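You operate a simulated robot arm through the tools that you are given. There is no shell and no other tool.

You are at the controls of a simulated robot arm. One attempt, no reset.

TASK
Scrub the mud smear off the meter plate, zero it and test the red sample cup.
Fine: the grey meter; use the green scrub pad and put it back; switch the meter on to zero it; test that cup alone and leave it on the plate. Set down upright: green scrub pad, what you pick out. What is to be rubbed or washed off counts as gone when no trace of it is left.

Only the result counts: the job must be done as asked and must still hold three seconds after the hand-in. Knocking over, shifting, dropping, spilling or breaking anything else fails it.

THE ROBOT
A 6-joint arm with a two-finger parallel gripper, fixed in place. Base frame: the origin is at the foot of the arm, x ahead of it, y to its left, z up; the work surface is at about z = 800. Units: mm, degrees, N and s.
With the tool pointing down near the work surface it reaches from about 580 to 940 mm from the base axis. Its first joint turns from -149.0 to 149.0 degrees. Payload 3.43 kg.
The tool frame sits at the grasp point between the pads (the TCP): z along the fingers, y along the line on which they close. The tips reach 34 mm beyond it. Largest opening 128 mm; finger width 24, thickness 12; the body of the gripper, 48 by 130 mm, starts 96 mm behind the TCP.
Orientation is that of the tool frame in the base frame, as [roll, pitch, yaw] about the fixed x, y, z axes, in that order (R = Rz(yaw) Ry(pitch) Rx(roll)). With the fingers straight down and closing along the base's y, the tool's x points along the base's -x, its y along +y and its z along -z.

THE INTERFACE
- The arm moves only by the tool arm_command. Its argument "plan" is a list of rows, each a list of 7 numbers: the finger opening in mm, from 0 to 128, then the shift along the base's x, y, z in mm, then the turn, a rotation vector about the base's x, y, z in degrees. In form: [[hand, tx, ty, tz, wx, wy, wz], ...]. A call has 1 to 20 rows; each row shifts and turns the commanded pose from where the row before left it. Each row takes 0.2 s and may step no farther than 50 mm and 8.6 degrees from the row before; otherwise, or with a gripper value out of range, the whole call is refused. A pose out of reach is approached as far as the arm can. The call stops where the force on the tool passes 40 N (or 10 N more than at its start, if that is more) or the arm is blocked; 0.2 s more then pass. The fingers move at their own pace (about 108 mm/s each) and stop on an object; they squeeze with about 32 N. The grip force told is the motor's: it shows also when the fingers shut on nothing. Time passes only in rows, and 0.2 s behind the last, so rows that do not move let the fingers close. It gives the time, the measured TCP pose, the force on the tool (base axes), the opening and the grip force at its end, in the units of the frame above (readings bear some noise), with the torque about the TCP (base axes, N m) and any sound that the robot's microphone picked up.
- Cameras (640 x 400 px; columns grow to the right, rows downward): "scene" is fixed at [382.6, -651.5, 1554.7]; the picture's right is [0.10, 1.00, 0.00], its down [0.98, -0.10, -0.16] and it looks along [-0.16, 0.02, -0.99] (base axes); focal length 363 px, centre (320, 200). "wrist" rides on the gripper at [76, -11, -160] in the tool frame; the picture's right is [0.15, 0.99, 0.00], its down [-0.88, 0.13, -0.46] and it looks along [-0.45, 0.07, 0.89] (tool axes); focal length 234 px, centre (320, 200). There is no depth. A picture from a camera that has moved, and an enlarged one, comes with that camera's place and axes in the base frame and with its lens. The place of the scene camera against the robot may be out by one fixed shift of up to 25 mm in any direction.
- capture(camera): a new picture of that camera. The clock stands still meanwhile.
- raise_lower(by): slides the trunk up (or, below 0, down) by that many mm; the arm rides with it, the base frame stays. It gives what a move gives, with no picture.
- zoom(camera, box): a new picture of the part [left, top, right, bottom] of that camera's present view, enlarged. The clock stands still meanwhile.
- hand_in(): hands the job in; it is judged then, once.

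Nothing tells you positions but the pictures and the camera data. Unless the task says otherwise, let go and move clear before handing in.

The tools are called after ">>>" as a command line: name --pt "numbers of a row" for each row, then --argument value for the rest, lists and objects as JSON in quotes. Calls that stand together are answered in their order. arm_command: Moves the arm, as the interface text tells. Its arguments: {"type":"object","properties":{"plan":{"type":"array"}},"required":["plan"]} The other tools are called the same way: raise_lower (by) slides the trunk up or down; capture (camera) takes a picture; zoom (camera, box) takes an enlarged picture of a part of a camera's view; hand_in () hands the job in.

At the start:

```text
time: 0.0
eef_pos: [181.1, -616.1, 1070.8]
orientation: [179.9, 0.0, -180.0]
ft_force: [-0.7, 0.0, 0.1]
ft_torque: [-0.01, 0.02, -0.01]
gripper_width: 128.2
grip_force: 0.1
trunk travel left (down, up): [-625.0, 85.0]
```

scene: 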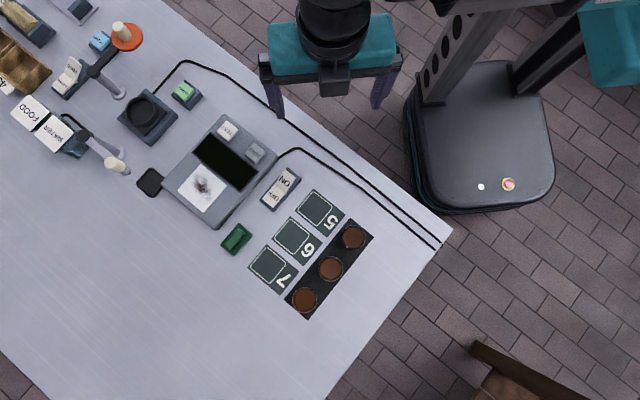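
wrist: 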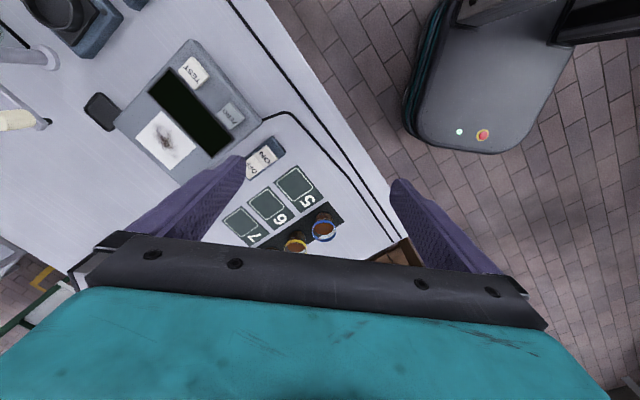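

I see a grey meter with a mud-smeared white plate, a rocker ON/OFF switch, a green scrub pad and three cups on a black tray beside pads 5, 6 and 7. I'll zoom in on these before moving.

>>> zoom --camera "scene" --box '[140, 100, 300, 200]'

>>> zoom --camera "scene" --box '[220, 160, 396, 330]'

>>> zoom --camera "scene" --box '[0, 0, 220, 138]'

>>> zoom --camera "wrist" --box '[80, 30, 400, 260]'

```text
4.00 times, centred on (220, 150) of scene
camera zoom: at [382.6, -651.5, 1554.7], right [0.1, 1.0, 0.0], down [0.98, -0.1, -0.16], along [-0.16, 0.02, -0.99], focal length 1453 px, centre (720, 400)
```

zoom: 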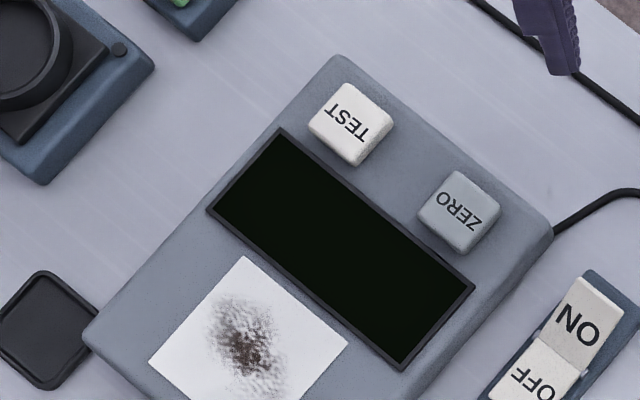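

```text
2.35 times, centred on (308, 245) of scene
camera zoom: at [382.6, -651.5, 1554.7], right [0.1, 1.0, 0.0], down [0.98, -0.1, -0.16], along [-0.16, 0.02, -0.99], focal length 855 px, centre (348, 94)
```

zoom: 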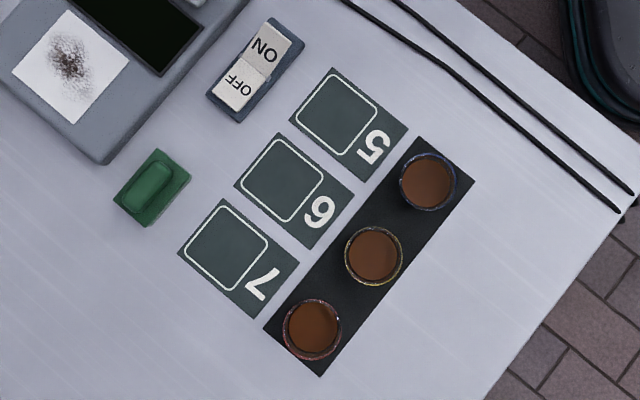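

```text
2.90 times, centred on (110, 69) of scene
camera zoom: at [382.6, -651.5, 1554.7], right [0.1, 1.0, 0.0], down [0.98, -0.1, -0.16], along [-0.16, 0.02, -0.99], focal length 1053 px, centre (929, 580)
```

zoom: 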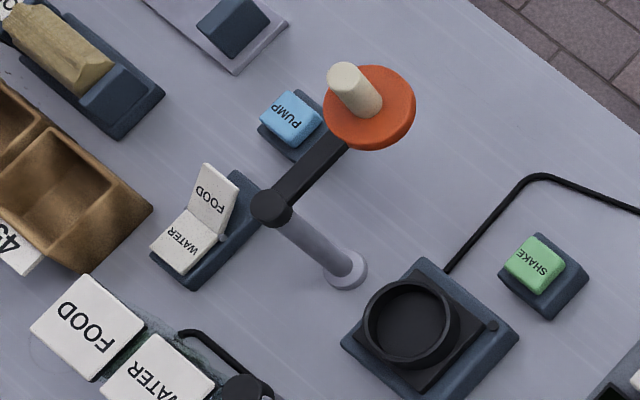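

```text
1.74 times, centred on (240, 145) of wrist
camera zoom: at [105.8, -626.8, 1230.2], right [-0.15, 0.99, 0.0], down [0.88, 0.13, 0.46], along [0.45, 0.07, -0.89], focal length 407 px, centre (459, 296)
```

zoom: 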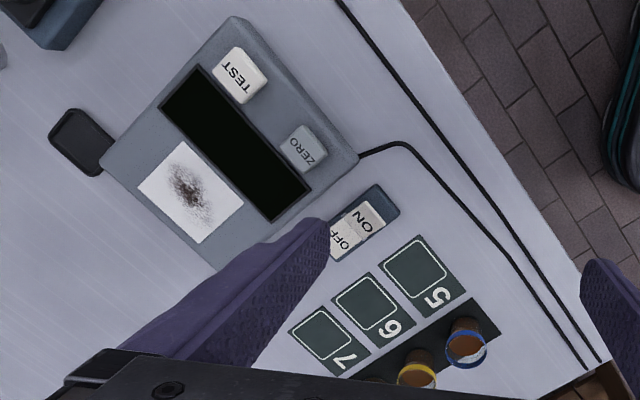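

The layout puts the pad at about (340, -810), the plate at (230, -866), the switch at (247, -715) and cup 7 at about (460, -685). The scene camera looks shifted by 15–20 mm compared with the wrist view. I'll move above the pad, turning the fingers to its short axis, and look again.

>>> arm_command --pt "128 25 -32 -5 0 0 -7.5" --pt "128 25 -32 -5 0 0 -7.5" --pt "128 25 -32 -5 0 0 -7.5" --pt "128 25 -32 -5 0 0 -7.5" --pt "128 25 -32 -5 0 0 -7.5" --pt "128 25 -32 -5 0 0 -7.5" --pt "128 0 0 0 0 0 0"

>>> capture --camera "wrist"

>>> capture --camera "scene"

```text
time: 1.6
eef_pos: [330.5, -808.8, 1042.7]
orientation: [180.0, 0.0, 134.8]
ft_force: [0.9, -0.1, -0.4]
ft_torque: [-0.02, -0.02, -0.05]
gripper_width: 128.2
grip_force: 0.0
trunk travel left (down, up): [-625.0, 85.0]
```

```text
taken
camera wrist: at [269.8, -761.8, 1202.2], right [0.6, 0.8, 0.0], down [0.71, -0.53, 0.46], along [0.37, -0.27, -0.89], focal length 234 px, centre (320, 200)
```

wrist: 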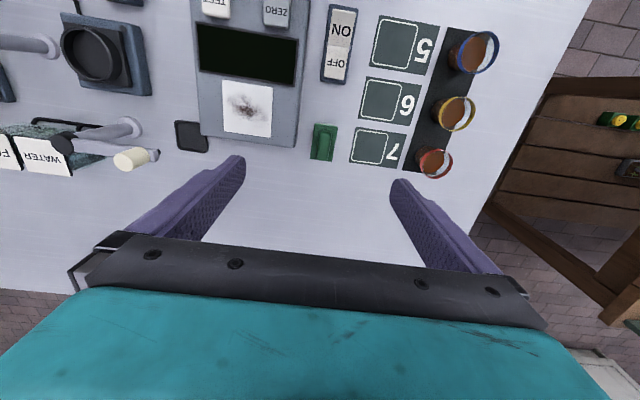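

```text
taken
```

scene: 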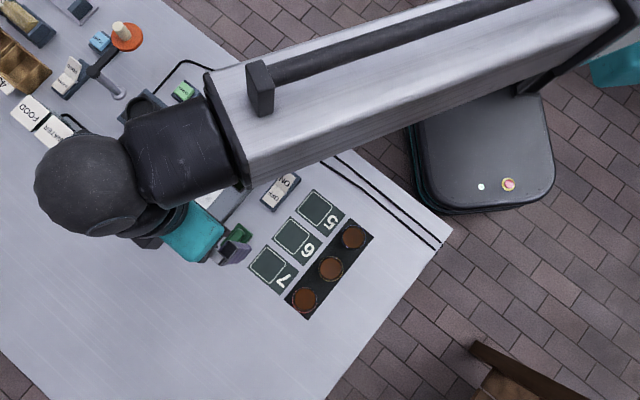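

The red-rimmed cup is confirmed as the one at pad 7. I'll zoom in on the wrist view to get accurate positions.

>>> zoom --camera "wrist" --box '[180, 70, 340, 170]'

>>> zoom --camera "wrist" --box '[300, 20, 508, 190]'

>>> zoom --camera "wrist" --box '[180, 0, 380, 90]'

```text
4.00 times, centred on (260, 120) of wrist
camera zoom: at [269.8, -761.8, 1202.2], right [0.6, 0.8, 0.0], down [0.71, -0.53, 0.46], along [0.37, -0.27, -0.89], focal length 937 px, centre (560, 520)
```

zoom: 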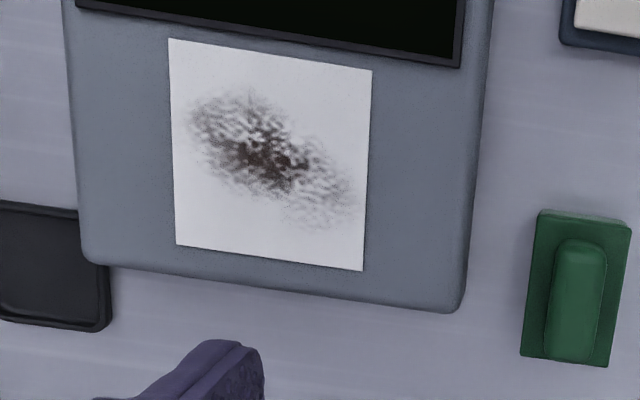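

```text
2.35 times, centred on (404, 105) of wrist
camera zoom: at [269.8, -761.8, 1202.2], right [0.6, 0.8, 0.0], down [0.71, -0.53, 0.46], along [0.37, -0.27, -0.89], focal length 551 px, centre (122, 424)
```

zoom: 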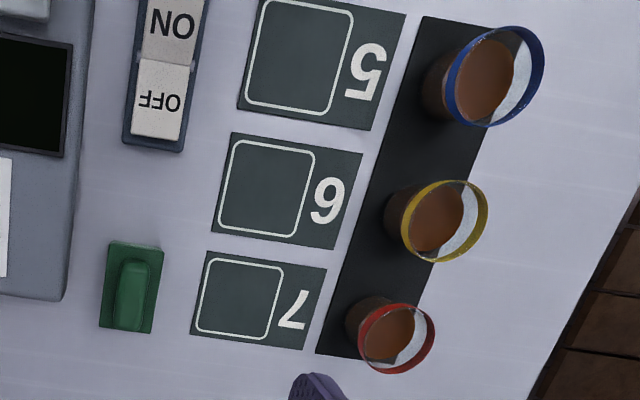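

```text
3.20 times, centred on (280, 45) of wrist
camera zoom: at [269.8, -761.8, 1202.2], right [0.6, 0.8, 0.0], down [0.71, -0.53, 0.46], along [0.37, -0.27, -0.89], focal length 749 px, centre (448, 696)
```

zoom: 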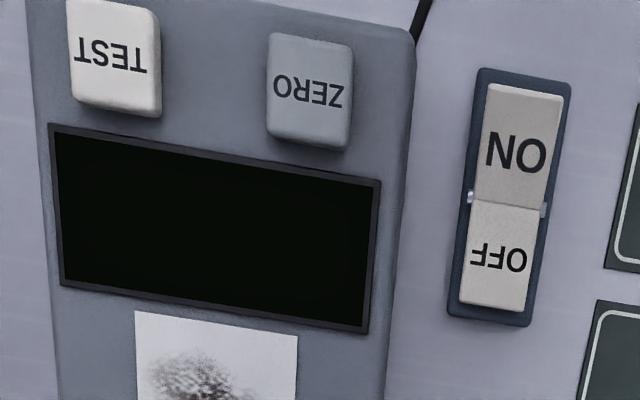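

I place the pad at about (350, -812), with its long axis at -45°, so the present yaw fits. The plate centre is near (236, -870, z≈830). I'll go down over the pad with the fingers partly open and check.

>>> arm_command --pt "90 7 -1 -40 0 0 0" --pt "80 7 -1 -40 0 0 0" --pt "70 5 -1 -40 0 0 0" --pt "70 0 0 -20 0 0 0" --pt "70 0 0 0 0 0 0"

>>> capture --camera "wrist"

>>> zoom --camera "wrist" --box '[220, 60, 420, 185]'

```text
time: 2.8
eef_pos: [350.3, -809.9, 902.8]
orientation: [180.0, 0.0, 135.0]
ft_force: [-0.6, -0.4, -0.1]
ft_torque: [0.0, 0.01, 0.01]
gripper_width: 69.9
grip_force: 0.1
trunk travel left (down, up): [-625.0, 85.0]
```

```text
taken
camera wrist: at [289.1, -763.8, 1063.0], right [0.6, 0.8, 0.0], down [0.71, -0.53, 0.46], along [0.37, -0.27, -0.89], focal length 234 px, centre (320, 200)
```

wrist: 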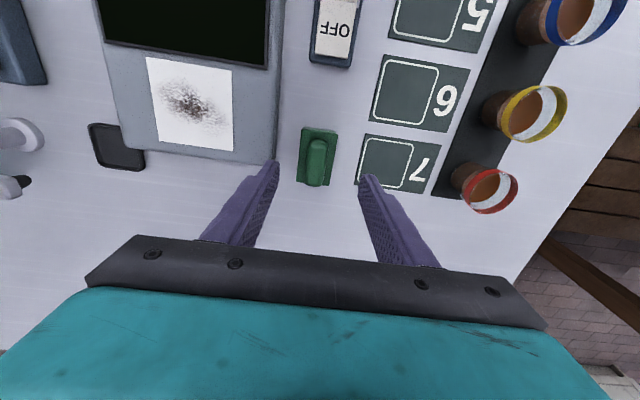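

```text
3.20 times, centred on (320, 122) of wrist
camera zoom: at [289.1, -763.8, 1063.0], right [0.6, 0.8, 0.0], down [0.71, -0.53, 0.46], along [0.37, -0.27, -0.89], focal length 749 px, centre (320, 448)
```

zoom: 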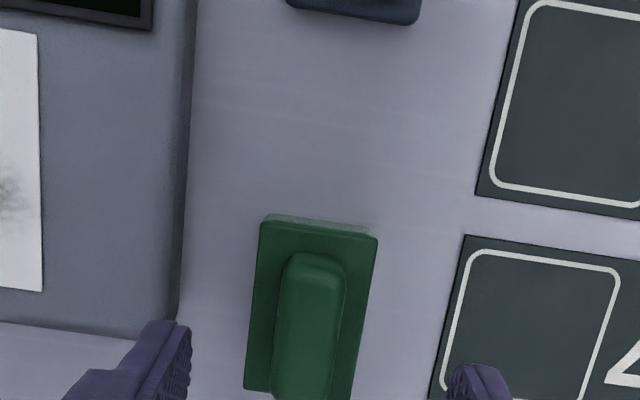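

The fingers are centred on the pad. I'll lower them to about 20 mm above the table and look again.

>>> arm_command --pt "70 0 -1 -25 0 0 0" --pt "60 0 -1 -20 0 0 0" --pt "60 0 0 0 0 0 0"

>>> zoom --camera "wrist" --box '[220, 130, 420, 255]'

```text
time: 3.6
eef_pos: [350.9, -813.2, 857.8]
orientation: [-179.9, 0.0, 135.0]
ft_force: [0.4, -0.2, 0.1]
ft_torque: [0.0, -0.02, -0.01]
gripper_width: 59.8
grip_force: 0.1
trunk travel left (down, up): [-625.0, 85.0]
```

```text
3.20 times, centred on (320, 192) of wrist
camera zoom: at [289.8, -766.4, 1017.1], right [0.6, 0.8, 0.0], down [0.71, -0.53, 0.46], along [0.37, -0.27, -0.89], focal length 749 px, centre (320, 224)
```

zoom: 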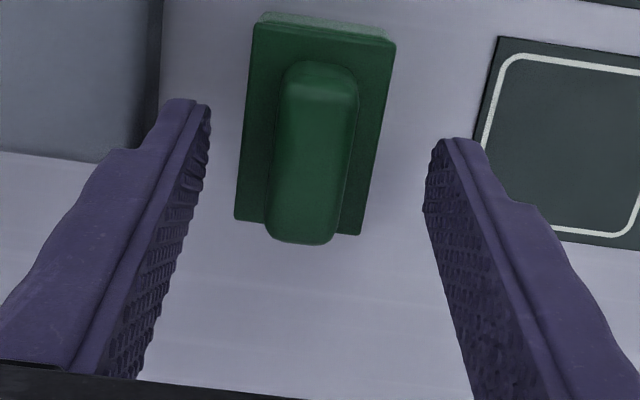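

The handle sits between the fingers, with its top at about z=830 and the pad's base top at about 808. I'll lower about 12 mm and close on the handle.

>>> arm_command --pt "60 -0.5 0.5 -6 0 0 0" --pt "50 0 0 -6 0 0 0" --pt "30 0 0 0 0 0 0" --pt "10 0 0 0 0 0 0" --pt "10 0 0 0 0 0 0"

>>> zoom --camera "wrist" --box '[220, 130, 420, 255]'

```text
time: 4.8
eef_pos: [348.8, -814.1, 844.0]
orientation: [180.0, 0.0, 135.0]
ft_force: [0.2, -1.1, 1.8]
ft_torque: [-0.01, -0.05, 0.0]
gripper_width: 37.3
grip_force: 31.9
trunk travel left (down, up): [-625.0, 85.0]
```

```text
3.20 times, centred on (320, 192) of wrist
camera zoom: at [288.3, -767.1, 1003.6], right [0.6, 0.8, 0.0], down [0.71, -0.53, 0.46], along [0.37, -0.27, -0.89], focal length 749 px, centre (320, 224)
```

zoom: 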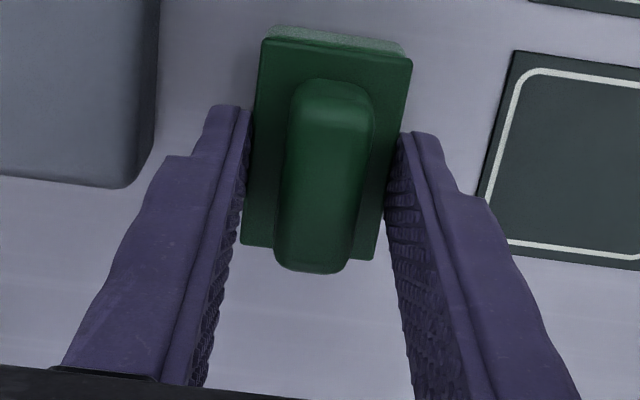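

The fingers closed on the pad's base, which is thicker than I thought. I'll open, rise a few millimetres and take the handle instead.

>>> arm_command --pt "50 0 0 0 0 0 0" --pt "50 0 0 5 0 0 0" --pt "50 0 0 5 0 0 0" --pt "10 0 0 0 0 0 0" --pt "10 0 0 0 0 0 0" --pt "10 0 0 0 0 0 0"

>>> zoom --camera "wrist" --box '[220, 130, 420, 255]'

```text
time: 6.2
eef_pos: [349.6, -814.3, 854.7]
orientation: [-179.9, 0.1, 135.1]
ft_force: [-0.6, -0.3, -1.4]
ft_torque: [-0.02, 0.03, -0.03]
gripper_width: 36.5
grip_force: 32.1
trunk travel left (down, up): [-625.0, 85.0]
```

```text
3.20 times, centred on (320, 192) of wrist
camera zoom: at [288.8, -767.5, 1014.4], right [0.6, 0.8, 0.0], down [0.71, -0.53, 0.46], along [0.37, -0.27, -0.89], focal length 749 px, centre (320, 224)
```

zoom: 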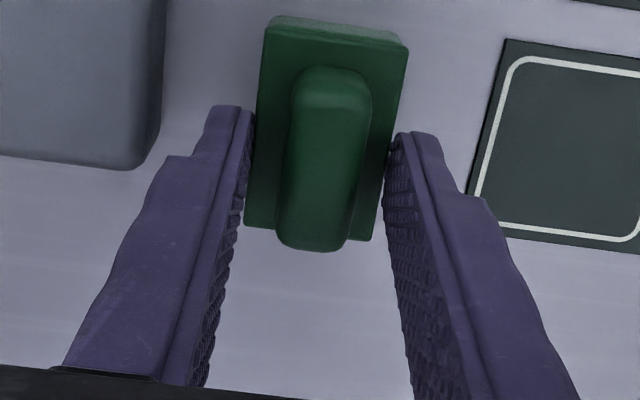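

The width is still 36.5 mm, so the base reaches up past z≈820. I'll rise another 10 mm and close again.

>>> arm_command --pt "50 0 0 0 0 0 0" --pt "50 0 0 0 0 0 0" --pt "50 0 0 9 0 0 0" --pt "50 0 0 0 0 0 0" --pt "10 0 0 0 0 0 0" --pt "10 0 0 0 0 0 0" --pt "10 0 0 0 0 0 0"

>>> zoom --camera "wrist" --box '[220, 110, 420, 235]'

```text
time: 7.8
eef_pos: [350.5, -813.0, 863.0]
orientation: [180.0, 0.1, 135.0]
ft_force: [0.5, 0.8, -0.5]
ft_torque: [-0.01, -0.01, 0.0]
gripper_width: 18.9
grip_force: 31.4
trunk travel left (down, up): [-625.0, 85.0]
```

```text
3.20 times, centred on (320, 172) of wrist
camera zoom: at [288.7, -767.1, 1022.5], right [0.6, 0.8, 0.0], down [0.71, -0.53, 0.46], along [0.37, -0.27, -0.89], focal length 749 px, centre (320, 288)
```

zoom: 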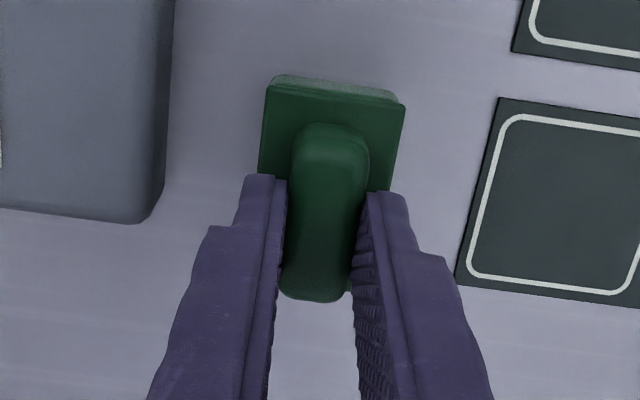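

I now hold the handle (18.9 mm), with the pad's bottom 63 mm below the TCP. I'll lift it and carry it over the plate.

>>> arm_command --pt "10 0 0 15 0 0 0" --pt "10 0 0 25 0 0 0" --pt "10 0 0 30 0 0 0" --pt "10 -28 -14 0 0 0 0" --pt "10 -28 -14 0 0 0 0" --pt "10 -28 -14 0 0 0 0" --pt "10 -30 -15 0 0 0 0" --pt "10 0 0 0 0 0 0"

>>> capture --camera "wrist"

>>> capture --camera "scene"

```text
time: 9.6
eef_pos: [235.8, -869.5, 930.4]
orientation: [-180.0, 0.0, 135.1]
ft_force: [-0.3, -0.7, -0.3]
ft_torque: [0.02, 0.01, 0.01]
gripper_width: 18.7
grip_force: 32.0
trunk travel left (down, up): [-625.0, 85.0]
```

```text
taken
camera wrist: at [174.5, -823.1, 1091.0], right [0.6, 0.8, 0.0], down [0.72, -0.53, 0.46], along [0.37, -0.27, -0.89], focal length 234 px, centre (320, 200)
```

wrist: 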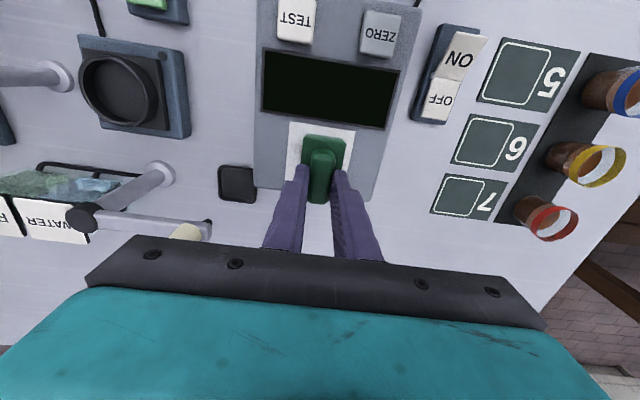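

```text
taken
```

scene: 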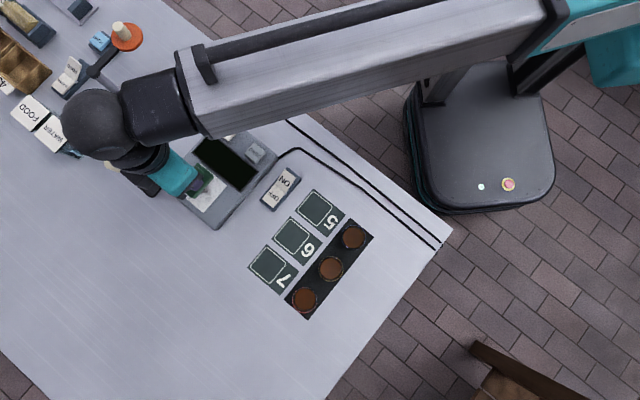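

The pad hangs level over the plate. I'll lower it in small steps and watch the force.

>>> arm_command --pt "10 0 0 -15 0 0 0" --pt "10 0 0 -8 0 0 0" --pt "10 0 0 -4 0 0 0" --pt "10 0 0 -2 0 0 0"

>>> arm_command --pt "10 0 0 -2 0 0 0" --pt "10 0 0 -2 0 0 0"

>>> arm_command --pt "10 0 0 -2 0 0 0"

```text
time: 10.6
eef_pos: [236.7, -871.0, 903.5]
orientation: [180.0, -0.1, 135.0]
ft_force: [0.9, 0.1, -0.2]
ft_torque: [-0.01, -0.01, 0.01]
gripper_width: 19.0
grip_force: 32.2
trunk travel left (down, up): [-625.0, 85.0]
```

```text
time: 11.2
eef_pos: [235.3, -870.9, 898.5]
orientation: [180.0, 0.0, 135.1]
ft_force: [-0.1, -0.1, -0.4]
ft_torque: [0.04, 0.05, -0.01]
gripper_width: 18.9
grip_force: 31.7
trunk travel left (down, up): [-625.0, 85.0]
```

```text
time: 11.6
eef_pos: [235.4, -869.5, 897.5]
orientation: [179.9, 0.0, 135.0]
ft_force: [0.2, 0.3, -0.2]
ft_torque: [-0.01, 0.01, 0.01]
gripper_width: 18.9
grip_force: 32.3
trunk travel left (down, up): [-625.0, 85.0]
```

No contact yet at TCP z≈897, so I'll keep lowering slowly.

>>> arm_command --pt "10 0 0 -2 0 0 0"

>>> arm_command --pt "10 0 0 -1.5 0 0 0"

>>> arm_command --pt "10 0 0 -1.5 0 0 0"

```text
time: 12.0
eef_pos: [236.6, -870.0, 896.0]
orientation: [180.0, 0.0, 135.0]
ft_force: [-0.8, 0.7, -0.7]
ft_torque: [0.0, 0.0, 0.02]
gripper_width: 18.9
grip_force: 32.3
trunk travel left (down, up): [-625.0, 85.0]
```

```text
time: 12.4
eef_pos: [235.0, -869.7, 894.2]
orientation: [180.0, 0.0, 135.0]
ft_force: [0.2, 0.0, 2.9]
ft_torque: [0.1, 0.05, -0.03]
gripper_width: 18.9
grip_force: 32.2
trunk travel left (down, up): [-625.0, 85.0]
```

```text
time: 12.8
eef_pos: [236.3, -869.6, 894.0]
orientation: [180.0, 0.2, 135.0]
ft_force: [1.0, 0.4, 9.4]
ft_torque: [0.14, 0.06, -0.01]
gripper_width: 18.8
grip_force: 32.0
trunk travel left (down, up): [-625.0, 85.0]
```

Contact is made at about 9 N with the TCP at z≈894. I'll start scrubbing with short strokes along the plate.

>>> arm_command --pt "10 5 5 0 0 0 0" --pt "10 5 5 0 0 0 0" --pt "10 5 5 0 0 0 0" --pt "10 -5 -5 0 0 0 0" --pt "10 -5 -5 0 0 0 0" --pt "10 -5 -5 0 0 0 0" --pt "10 -5 -5 0 0 0 0" --pt "10 -5 -5 0 0 0 0" --pt "10 -5 -5 0 0 0 0" --pt "10 5 5 0 0 0 0" --pt "10 5 5 0 0 0 0" --pt "10 5 5 0 0 0 0"

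>>> capture --camera "wrist"

```text
time: 15.4
eef_pos: [234.8, -864.6, 893.6]
orientation: [-180.0, 0.1, 135.0]
ft_force: [-3.1, -1.7, 9.1]
ft_torque: [-0.16, 0.14, -0.01]
gripper_width: 18.9
grip_force: 31.7
out of reach, approached as far as the arm can: row 9
trunk travel left (down, up): [-625.0, 85.0]
```

```text
taken
camera wrist: at [173.3, -818.4, 1053.3], right [0.6, 0.8, 0.0], down [0.71, -0.53, 0.46], along [0.37, -0.27, -0.89], focal length 234 px, centre (320, 200)
```

wrist: 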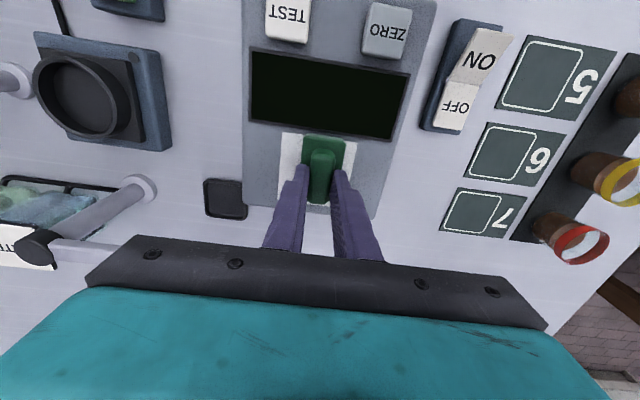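

The far end of that stroke was just out of reach. I'll lift off, check the smear and see whether moving the trunk helps.

>>> arm_command --pt "10 0 0 10 0 0 0" --pt "10 8 12 20 0 0 0" --pt "10 24 24 20 0 0 0" --pt "10 24 24 0 0 0 0" --pt "10 0 0 0 0 0 0"

>>> zoom --camera "wrist" --box '[180, 60, 340, 190]'

>>> zoom --camera "scene" --box '[140, 100, 300, 240]'

>>> capture --camera "wrist"

```text
time: 16.6
eef_pos: [292.5, -806.4, 943.0]
orientation: [-179.9, 0.0, 135.0]
ft_force: [0.4, 0.5, 0.9]
ft_torque: [0.03, 0.01, 0.0]
gripper_width: 19.0
grip_force: 31.9
trunk travel left (down, up): [-625.0, 85.0]
```

```text
3.08 times, centred on (260, 125) of wrist
camera zoom: at [232.0, -760.1, 1101.8], right [0.6, 0.8, 0.0], down [0.71, -0.53, 0.46], along [0.37, -0.27, -0.89], focal length 720 px, centre (505, 431)
```

zoom: 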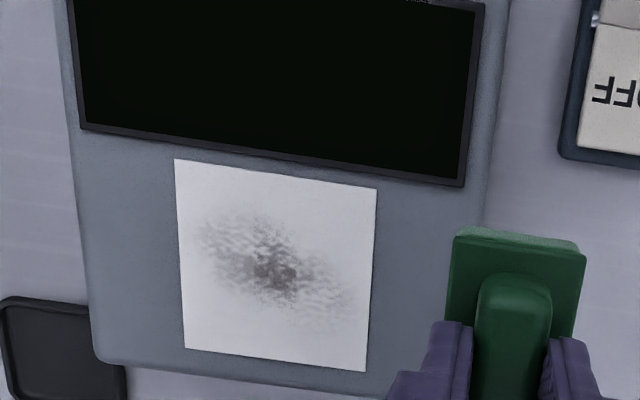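

```text
2.86 times, centred on (220, 170) of scene
camera zoom: at [382.6, -651.5, 1554.7], right [0.1, 1.0, 0.0], down [0.98, -0.1, -0.16], along [-0.16, 0.02, -0.99], focal length 1038 px, centre (606, 286)
```

zoom: 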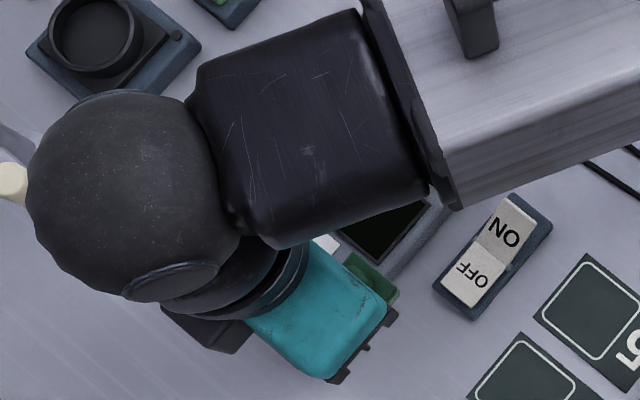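

```text
taken
camera wrist: at [232.0, -760.1, 1101.8], right [0.6, 0.8, 0.0], down [0.71, -0.53, 0.46], along [0.37, -0.27, -0.89], focal length 234 px, centre (320, 200)
```

wrist: 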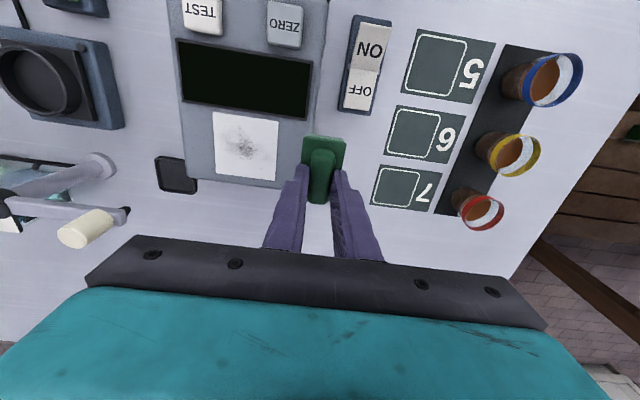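

The smear has faded a good deal. The plate's centre is refined to (238, -871), about 71 mm square. I'll go back down and do more strokes, staying inside the reach limit.

>>> arm_command --pt "10 -27 -32 0 0 0 0" --pt "10 -27.5 -32.6 0 0 0 0" --pt "10 0 0 -25 0 0 0" --pt "10 0 0 -15 0 0 0" --pt "10 0 0 -6 0 0 0" --pt "10 0 0 -2 0 0 0" --pt "10 0 0 0 0 0 0"

```text
time: 18.2
eef_pos: [234.7, -870.2, 893.6]
orientation: [179.9, 0.0, 135.0]
ft_force: [0.6, -0.3, 2.5]
ft_torque: [-0.06, -0.02, -0.04]
gripper_width: 18.8
grip_force: 32.0
trunk travel left (down, up): [-625.0, 85.0]
```

>>> arm_command --pt "10 2 -1 -1.5 0 0 0" --pt "10 6 6 0 0 0 0" --pt "10 6 6 0 0 0 0" --pt "10 -6 -6 0 0 0 0" --pt "10 -6 -6 0 0 0 0" --pt "10 -6 -6 0 0 0 0" --pt "10 -5 -5 0 0 0 0" --pt "10 5 5 0 0 0 0" --pt "10 6 6 0 0 0 0" --pt "10 6 6 0 0 0 0" --pt "10 6 6 0 0 0 0" --pt "10 -6 -6 0 0 0 0" --pt "10 -6 -6 0 0 0 0" --pt "10 -6 -6 0 0 0 0" --pt "10 -5 -5 0 0 0 0" --pt "10 5 5 0 0 0 0" --pt "10 6 6 0 0 0 0" --pt "10 6 6 0 0 0 0" --pt "10 6 6 0 0 0 0" --pt "10 -12 -12 0 0 0 0"

```text
time: 22.4
eef_pos: [241.5, -865.7, 894.5]
orientation: [179.9, 0.1, 135.2]
ft_force: [2.3, 1.6, 6.6]
ft_torque: [0.04, -0.09, 0.04]
gripper_width: 18.7
grip_force: 31.9
out of reach, approached as far as the arm can: row 7
trunk travel left (down, up): [-625.0, 85.0]
```

>>> arm_command --pt "10 -4 -6 -0.5 0 0 0" --pt "10 -5 -5 0 0 0 0" --pt "10 -6 6 0 0 0 0" --pt "10 6 -6 0 0 0 0" --pt "10 -6 6 0 0 0 0" --pt "10 6 6 0 0 0 0" --pt "10 6 6 0 0 0 0" --pt "10 6 6 0 0 0 0" --pt "10 5 -5 0 0 0 0" --pt "10 -5 -5 0 0 0 0" --pt "10 -6 -6 0 0 0 0" --pt "10 -6 -6 0 0 0 0" --pt "10 -4 4 0 0 0 0" --pt "10 6 6 0 0 0 0" --pt "10 6 6 0 0 0 0" --pt "10 6 6 0 0 0 0" --pt "10 5 -5 0 0 0 0" --pt "10 -6 -6 0 0 0 0" --pt "10 -6 -6 0 0 0 0" --pt "10 -6 -6 0 0 0 0"

>>> arm_command --pt "10 3 3 15 0 0 0" --pt "10 8 12 20 0 0 0" --pt "10 24 24 15 0 0 0" --pt "10 24 24 0 0 0 0" --pt "10 0 0 0 0 0 0"

>>> zoom --camera "wrist" --box '[180, 60, 340, 190]'

```text
time: 26.6
eef_pos: [229.5, -877.0, 893.6]
orientation: [179.9, 0.0, 135.0]
ft_force: [-1.2, -0.5, -0.3]
ft_torque: [0.0, -0.01, -0.02]
gripper_width: 18.5
grip_force: 31.7
trunk travel left (down, up): [-625.0, 85.0]
```

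```text
time: 27.8
eef_pos: [291.5, -812.2, 945.4]
orientation: [-180.0, 0.1, 135.0]
ft_force: [-0.5, -0.2, -1.0]
ft_torque: [0.01, 0.01, 0.01]
gripper_width: 18.8
grip_force: 32.0
trunk travel left (down, up): [-625.0, 85.0]
```

```text
3.08 times, centred on (260, 125) of wrist
camera zoom: at [230.4, -766.4, 1105.2], right [0.6, 0.8, 0.0], down [0.71, -0.53, 0.46], along [0.37, -0.27, -0.89], focal length 720 px, centre (505, 431)
```

zoom: 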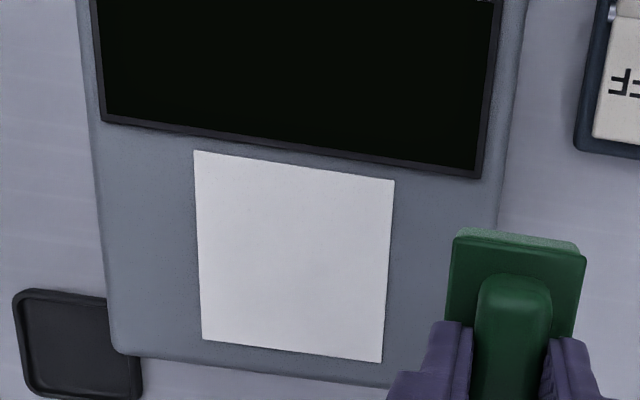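

The plate looks clean. I'll check it at higher magnification for any trace before putting the pad back.

>>> zoom --camera "wrist" --box '[220, 92, 290, 156]'

>>> capture --camera "scene"

```text
6.25 times, centred on (255, 124) of wrist
camera zoom: at [230.4, -766.4, 1105.2], right [0.6, 0.8, 0.0], down [0.71, -0.53, 0.46], along [0.37, -0.27, -0.89], focal length 1464 px, centre (726, 675)
```

zoom: 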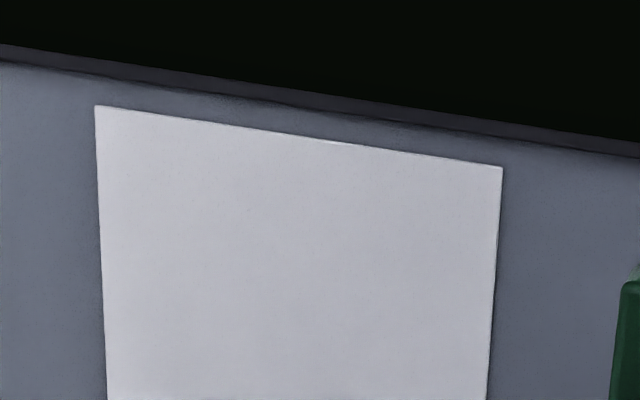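

```text
taken
```

scene: 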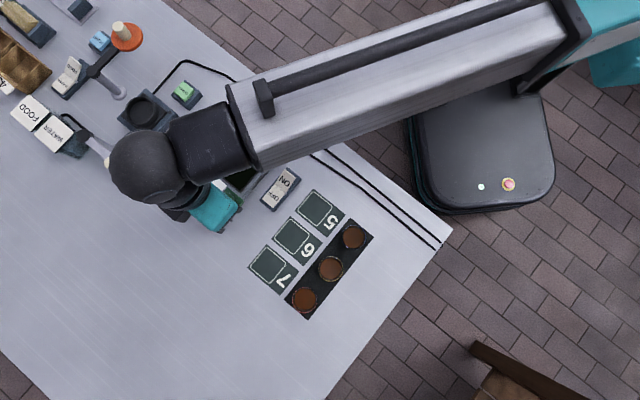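

It looks clean, but the last readings were light, so I'll do one more light set of strokes to be sure.

>>> arm_command --pt "10 -27 -29 0 0 0 0" --pt "10 -27 -28 0 0 0 0" --pt "10 0 0 -25 0 0 0" --pt "10 0 0 -15 0 0 0" --pt "10 0 0 -8 0 0 0" --pt "10 0 0 -3 0 0 0" --pt "10 0 0 0 0 0 0"

```text
time: 29.4
eef_pos: [236.1, -872.0, 893.4]
orientation: [179.9, 0.1, 135.0]
ft_force: [2.6, -0.7, 5.8]
ft_torque: [0.02, -0.03, 0.01]
gripper_width: 18.8
grip_force: 31.7
trunk travel left (down, up): [-625.0, 85.0]
```

>>> arm_command --pt "10 0 0 -0.8 0 0 0" --pt "10 -5 -4 0 0 0 0" --pt "10 -4 -4 0 0 0 0" --pt "10 -5 5 0 0 0 0" --pt "10 5 -5 0 0 0 0"

>>> arm_command --pt "10 -5 5 0 0 0 0" --pt "10 5 -5 0 0 0 0" --pt "10 6 6 0 0 0 0" --pt "10 6 6 0 0 0 0" --pt "10 6 6 0 0 0 0" --pt "10 6 6 0 0 0 0" --pt "10 5 -5 0 0 0 0" --pt "10 -6 -6 0 0 0 0" --pt "10 -6 -6 0 0 0 0" --pt "10 -6 -6 0 0 0 0" --pt "10 -6 6 0 0 0 0" --pt "10 6 6 0 0 0 0" --pt "10 6 6 0 0 0 0" --pt "10 -6 6 0 0 0 0" --pt "10 -6 -6 0 0 0 0" --pt "10 -6 -6 0 0 0 0"

```text
time: 30.6
eef_pos: [223.1, -877.5, 892.4]
orientation: [-179.9, 0.1, 134.9]
ft_force: [-5.3, 6.2, 17.1]
ft_torque: [0.37, 0.35, 0.01]
gripper_width: 18.8
grip_force: 31.7
trunk travel left (down, up): [-625.0, 85.0]
```

```text
time: 34.0
eef_pos: [228.4, -866.8, 892.2]
orientation: [179.8, 0.2, 135.3]
ft_force: [23.3, -1.6, 18.3]
ft_torque: [-0.21, -1.06, -0.21]
gripper_width: 18.9
grip_force: 32.6
trunk travel left (down, up): [-625.0, 85.0]
```

The last sideways force suggests the pad brushed the display frame. I'll lift straight off and check that the meter hasn't moved.

>>> arm_command --pt "10 2 -2 4 0 0 0" --pt "10 0 0 15 0 0 0" --pt "10 11 8 20 0 0 0" --pt "10 24 24 13 0 0 0" --pt "10 26 24 0 0 0 0" --pt "10 0 0 0 0 0 0"

>>> zoom --camera "wrist" --box '[180, 60, 340, 190]'

>>> capture --camera "wrist"

```text
time: 35.4
eef_pos: [288.8, -809.8, 945.0]
orientation: [-180.0, 0.1, 134.9]
ft_force: [0.2, 0.2, -0.8]
ft_torque: [-0.01, -0.02, 0.0]
gripper_width: 18.5
grip_force: 31.6
trunk travel left (down, up): [-625.0, 85.0]
```

```text
3.08 times, centred on (260, 125) of wrist
camera zoom: at [227.1, -763.3, 1104.4], right [0.6, 0.8, 0.0], down [0.71, -0.53, 0.46], along [0.37, -0.27, -0.89], focal length 720 px, centre (505, 431)
```

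zoom: 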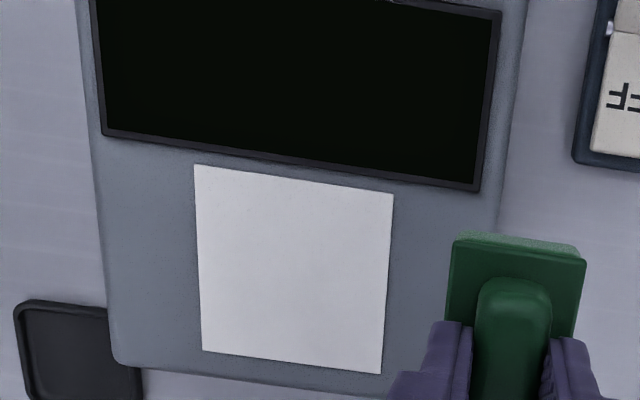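

```text
taken
camera wrist: at [227.1, -763.3, 1104.4], right [0.6, 0.8, 0.0], down [0.71, -0.53, 0.46], along [0.37, -0.27, -0.89], focal length 234 px, centre (320, 200)
```

wrist: 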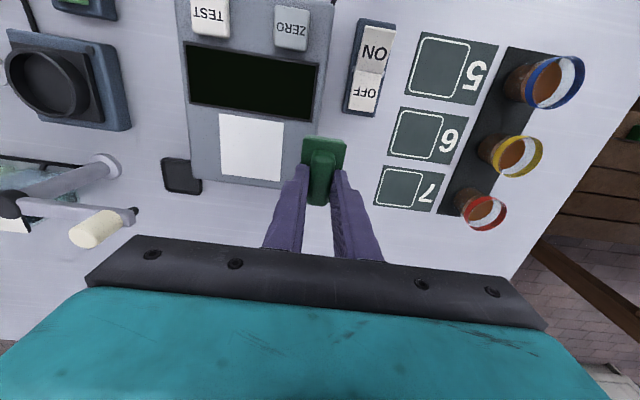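

The meter hasn't moved against the black square beside it, and the plate is spotless. Next I'll put the scrub pad back at (350, -813).

>>> arm_command --pt "10 20 -1 0 0 0 0" --pt "10 20 -1 0 0 0 0" --pt "10 21.5 -1 0 0 0 0" --pt "10 0 0 -30 0 0 0" --pt "10 0 0 -25 0 0 0" --pt "10 0 0 -15 0 0 0" --pt "10 0 0 -6 0 0 0" --pt "10 0 0 -3 0 0 0"

>>> arm_command --pt "10 0 0 -1.5 0 0 0"

>>> arm_command --pt "10 0 0 -1 0 0 0"

```text
time: 37.2
eef_pos: [349.0, -816.2, 863.3]
orientation: [-180.0, 0.1, 134.9]
ft_force: [-0.6, 0.9, -0.4]
ft_torque: [0.01, 0.01, -0.01]
gripper_width: 19.0
grip_force: 31.6
trunk travel left (down, up): [-625.0, 85.0]
```

```text
time: 37.6
eef_pos: [348.2, -815.1, 862.9]
orientation: [179.9, 0.0, 134.9]
ft_force: [0.6, -0.4, 0.6]
ft_torque: [0.0, 0.01, 0.0]
gripper_width: 18.7
grip_force: 32.0
trunk travel left (down, up): [-625.0, 85.0]
```

```text
time: 38.0
eef_pos: [350.3, -814.9, 861.4]
orientation: [-180.0, 0.0, 134.9]
ft_force: [0.5, 0.6, 0.2]
ft_torque: [-0.02, -0.01, 0.0]
gripper_width: 18.7
grip_force: 31.8
trunk travel left (down, up): [-625.0, 85.0]
```

>>> arm_command --pt "10 0 1.5 -1 0 0 0"

>>> arm_command --pt "10 0 0 -1 0 0 0"

```text
time: 38.4
eef_pos: [349.3, -813.9, 861.1]
orientation: [-180.0, -0.1, 135.0]
ft_force: [0.1, -0.6, 1.1]
ft_torque: [0.0, 0.06, 0.02]
gripper_width: 18.9
grip_force: 31.8
trunk travel left (down, up): [-625.0, 85.0]
```

```text
time: 38.8
eef_pos: [348.7, -813.8, 861.6]
orientation: [-179.9, 0.1, 135.1]
ft_force: [0.4, -3.4, 9.0]
ft_torque: [0.01, 0.08, 0.03]
gripper_width: 18.8
grip_force: 31.3
trunk travel left (down, up): [-625.0, 85.0]
```

The pad is resting on the table. I'll ease off the press, open and rise.

>>> arm_command --pt "10 0 0 1.5 0 0 0" --pt "40 0 0 0 0 0 0" --pt "45 0 0 0 0 0 0" --pt "45 0 0 10 0 0 0" --pt "45 0 0 30 0 0 0" --pt "45 0 0 40 0 0 0" --pt "45 0 0 20 0 0 0" --pt "45 0 0 0 0 0 0"

>>> capture --camera "wrist"

```text
time: 40.6
eef_pos: [349.9, -813.4, 961.3]
orientation: [-180.0, 0.0, 135.1]
ft_force: [-0.1, 0.6, -0.2]
ft_torque: [-0.04, 0.06, 0.01]
gripper_width: 45.1
grip_force: 0.1
trunk travel left (down, up): [-625.0, 85.0]
```

```text
taken
camera wrist: at [289.8, -767.2, 1121.8], right [0.6, 0.8, 0.0], down [0.71, -0.53, 0.46], along [0.37, -0.27, -0.89], focal length 234 px, centre (320, 200)
```

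wrist: 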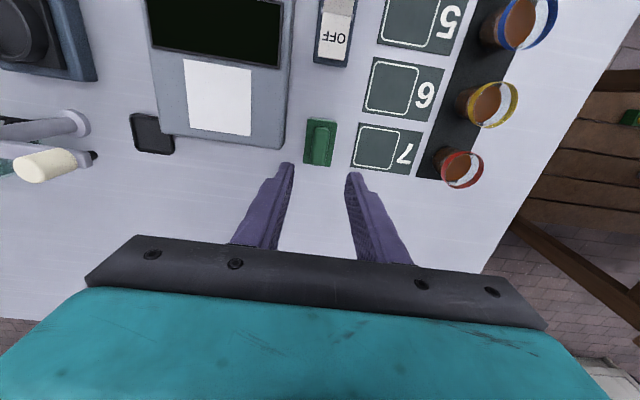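

The pad stands upright where it was. The switch's ON half is near (238, -702), so I'll go above it with closed fingers and look.

>>> arm_command --pt "20 -28 28 0 0 0 0" --pt "0 -28 28 0 0 0 0" --pt "0 -28 28 0 0 0 0" --pt "0 -29 29 0 0 0 0" --pt "0 0 0 -30 0 0 0" --pt "0 0 0 0 0 0 0"

>>> capture --camera "wrist"

>>> zoom --camera "wrist" --box '[220, 90, 420, 215]'

```text
time: 42.0
eef_pos: [236.4, -700.9, 930.8]
orientation: [179.9, 0.0, 135.0]
ft_force: [-0.2, -0.2, 0.2]
ft_torque: [0.01, 0.0, -0.01]
gripper_width: 0.0
grip_force: 32.0
trunk travel left (down, up): [-625.0, 85.0]
```

```text
taken
camera wrist: at [175.0, -654.3, 1090.6], right [0.6, 0.8, 0.0], down [0.71, -0.53, 0.46], along [0.37, -0.27, -0.89], focal length 234 px, centre (320, 200)
```

wrist: 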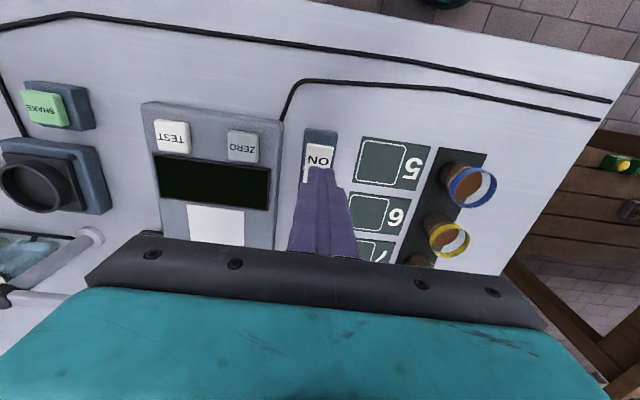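

```text
3.20 times, centred on (320, 152) of wrist
camera zoom: at [175.0, -654.3, 1090.6], right [0.6, 0.8, 0.0], down [0.71, -0.53, 0.46], along [0.37, -0.27, -0.89], focal length 749 px, centre (320, 352)
```

zoom: 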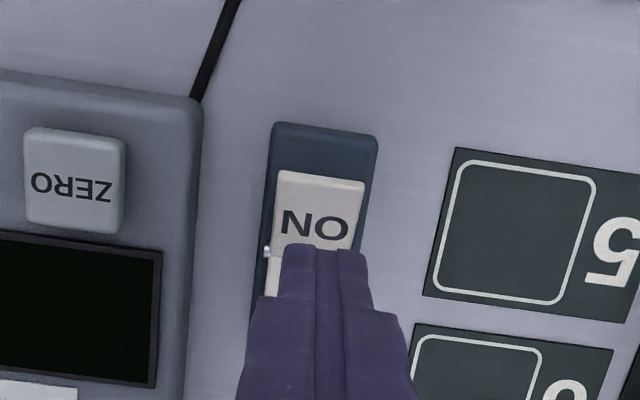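

The ON half is raised, between about (249, -713) and (224, -690). I'll shift to (233, -698) and press down in small steps.

>>> arm_command --pt "0 -3 3.2 -20 0 0 0" --pt "0 0 0 -20 0 0 0" --pt "0 0 0 -8 0 0 0" --pt "0 0 0 0 0 0 0"

>>> zoom --camera "wrist" --box '[220, 120, 420, 245]'

```text
time: 43.0
eef_pos: [230.9, -699.4, 882.3]
orientation: [180.0, 0.0, 135.1]
ft_force: [0.0, 0.5, 0.4]
ft_torque: [0.0, -0.03, -0.02]
gripper_width: 0.1
grip_force: 31.6
trunk travel left (down, up): [-625.0, 85.0]
```

```text
3.20 times, centred on (320, 182) of wrist
camera zoom: at [170.8, -652.5, 1041.9], right [0.6, 0.8, 0.0], down [0.71, -0.53, 0.46], along [0.37, -0.27, -0.89], focal length 749 px, centre (320, 256)
```

zoom: 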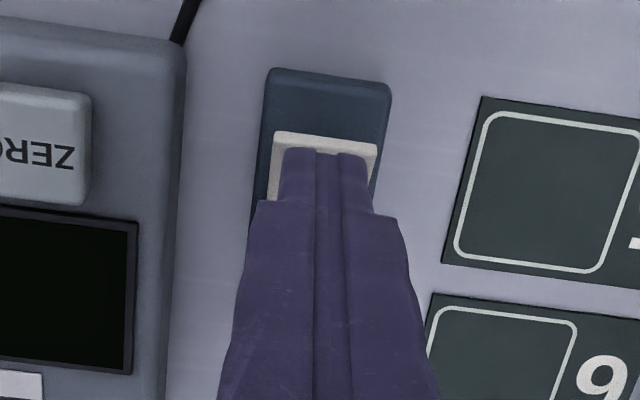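

The fingertips are over the ON half, so I'll press down now.

>>> arm_command --pt "0 0 0 -4 0 0 0" --pt "0 0 0 -3 0 0 0" --pt "0 0 0 -3 0 0 0"

>>> arm_command --pt "0 0 0 -3 0 0 0" --pt "0 0 0 -2 0 0 0"

```text
time: 43.8
eef_pos: [232.1, -699.9, 873.9]
orientation: [179.9, 0.0, 135.1]
ft_force: [0.3, 0.3, 1.0]
ft_torque: [0.01, 0.0, 0.01]
gripper_width: 0.3
grip_force: 31.5
trunk travel left (down, up): [-625.0, 85.0]
```

```text
time: 44.4
eef_pos: [233.4, -698.7, 869.1]
orientation: [180.0, 0.0, 134.9]
ft_force: [-0.3, -0.3, 1.2]
ft_torque: [0.0, 0.04, -0.02]
gripper_width: 0.1
grip_force: 32.3
trunk travel left (down, up): [-625.0, 85.0]
```

>>> arm_command --pt "0 0 0 -2 0 0 0" --pt "0 0 0 -2 0 0 0"

>>> arm_command --pt "0 0 0 -2 0 0 0" --pt "0 0 0 -2 0 0 0"

>>> capture --camera "wrist"

```text
time: 45.0
eef_pos: [233.3, -697.9, 863.6]
orientation: [-180.0, 0.0, 135.0]
ft_force: [0.0, -0.3, 0.2]
ft_torque: [0.01, 0.0, 0.01]
gripper_width: 0.2
grip_force: 32.0
trunk travel left (down, up): [-625.0, 85.0]
```

```text
time: 45.6
eef_pos: [232.2, -696.9, 859.6]
orientation: [179.9, -0.1, 135.0]
ft_force: [-0.2, -0.4, 0.6]
ft_torque: [0.0, -0.01, 0.0]
gripper_width: 0.0
grip_force: 31.7
trunk travel left (down, up): [-625.0, 85.0]
```

```text
taken
camera wrist: at [171.9, -651.2, 1018.2], right [0.6, 0.8, 0.0], down [0.71, -0.53, 0.46], along [0.37, -0.27, -0.89], focal length 234 px, centre (320, 200)
```

wrist: 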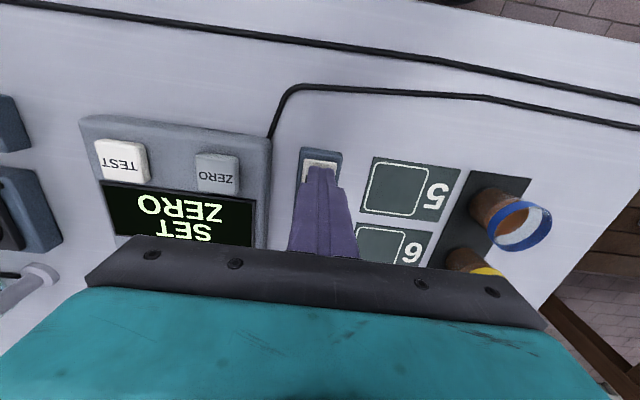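

The display now reads "SET ZERO", so the meter is on and wants ZERO pressed with the plate empty. I'll lift off and go above the ZERO button, near (178, -757).

>>> arm_command --pt "0 0 0 20 0 0 0" --pt "0 0 0 30 0 0 0" --pt "0 0 0 10 0 0 0" --pt "0 -27 -30 0 0 0 0" --pt "0 -27 -30 0 0 0 0" --pt "0 0 0 0 0 0 0"

>>> capture --camera "wrist"

>>> zoom --camera "wrist" --box '[220, 90, 420, 215]'

```text
time: 47.0
eef_pos: [178.8, -760.4, 919.5]
orientation: [-180.0, 0.0, 135.0]
ft_force: [0.2, -0.6, -1.1]
ft_torque: [-0.02, -0.01, 0.0]
gripper_width: 0.1
grip_force: 32.1
trunk travel left (down, up): [-625.0, 85.0]
```

```text
taken
camera wrist: at [116.9, -714.2, 1079.1], right [0.6, 0.8, 0.0], down [0.71, -0.53, 0.46], along [0.37, -0.27, -0.89], focal length 234 px, centre (320, 200)
```

wrist: 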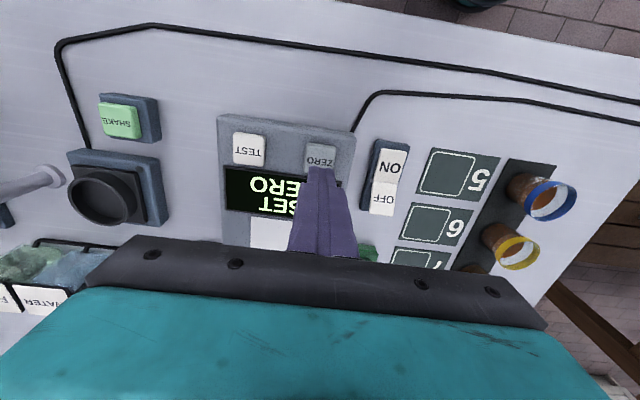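

```text
3.20 times, centred on (320, 152) of wrist
camera zoom: at [116.9, -714.2, 1079.1], right [0.6, 0.8, 0.0], down [0.71, -0.53, 0.46], along [0.37, -0.27, -0.89], focal length 749 px, centre (320, 352)
```

zoom: 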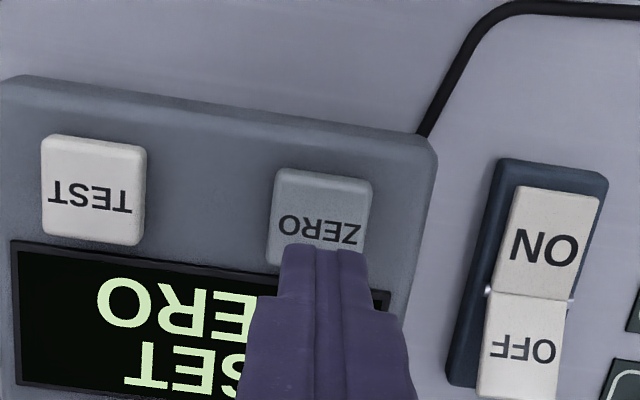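

The switch has latched ON. I'll shift slightly to centre on ZERO at (175, -756.5) and press it in small steps.

>>> arm_command --pt "0 -3.5 4 -15 0 0 0" --pt "0 0 0 -15 0 0 0" --pt "0 0 0 -4 0 0 0" --pt "0 0 0 0 0 0 0"

>>> arm_command --pt "0 0 0 -2 0 0 0" --pt "0 0 0 -2 0 0 0"

>>> arm_command --pt "0 0 0 -2 0 0 0"

>>> capture --camera "wrist"

```text
time: 48.0
eef_pos: [175.4, -754.3, 886.7]
orientation: [179.9, 0.0, 135.0]
ft_force: [1.2, 0.2, -1.1]
ft_torque: [-0.02, 0.01, -0.02]
gripper_width: 0.0
grip_force: 32.1
trunk travel left (down, up): [-625.0, 85.0]
```

```text
time: 48.6
eef_pos: [175.6, -754.8, 881.3]
orientation: [180.0, 0.1, 135.0]
ft_force: [-0.7, 0.6, 0.0]
ft_torque: [-0.02, -0.01, 0.01]
gripper_width: 0.0
grip_force: 32.0
trunk travel left (down, up): [-625.0, 85.0]
```

```text
time: 49.0
eef_pos: [175.4, -753.7, 879.7]
orientation: [-179.9, 0.0, 135.0]
ft_force: [-0.1, 0.2, 0.8]
ft_torque: [0.0, 0.05, -0.03]
gripper_width: 0.0
grip_force: 32.1
trunk travel left (down, up): [-625.0, 85.0]
```

```text
taken
camera wrist: at [114.8, -707.5, 1038.8], right [0.6, 0.8, 0.0], down [0.71, -0.53, 0.46], along [0.37, -0.27, -0.89], focal length 234 px, centre (320, 200)
```

wrist: 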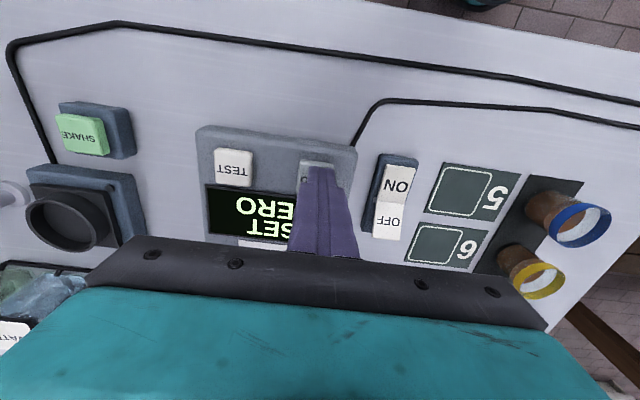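

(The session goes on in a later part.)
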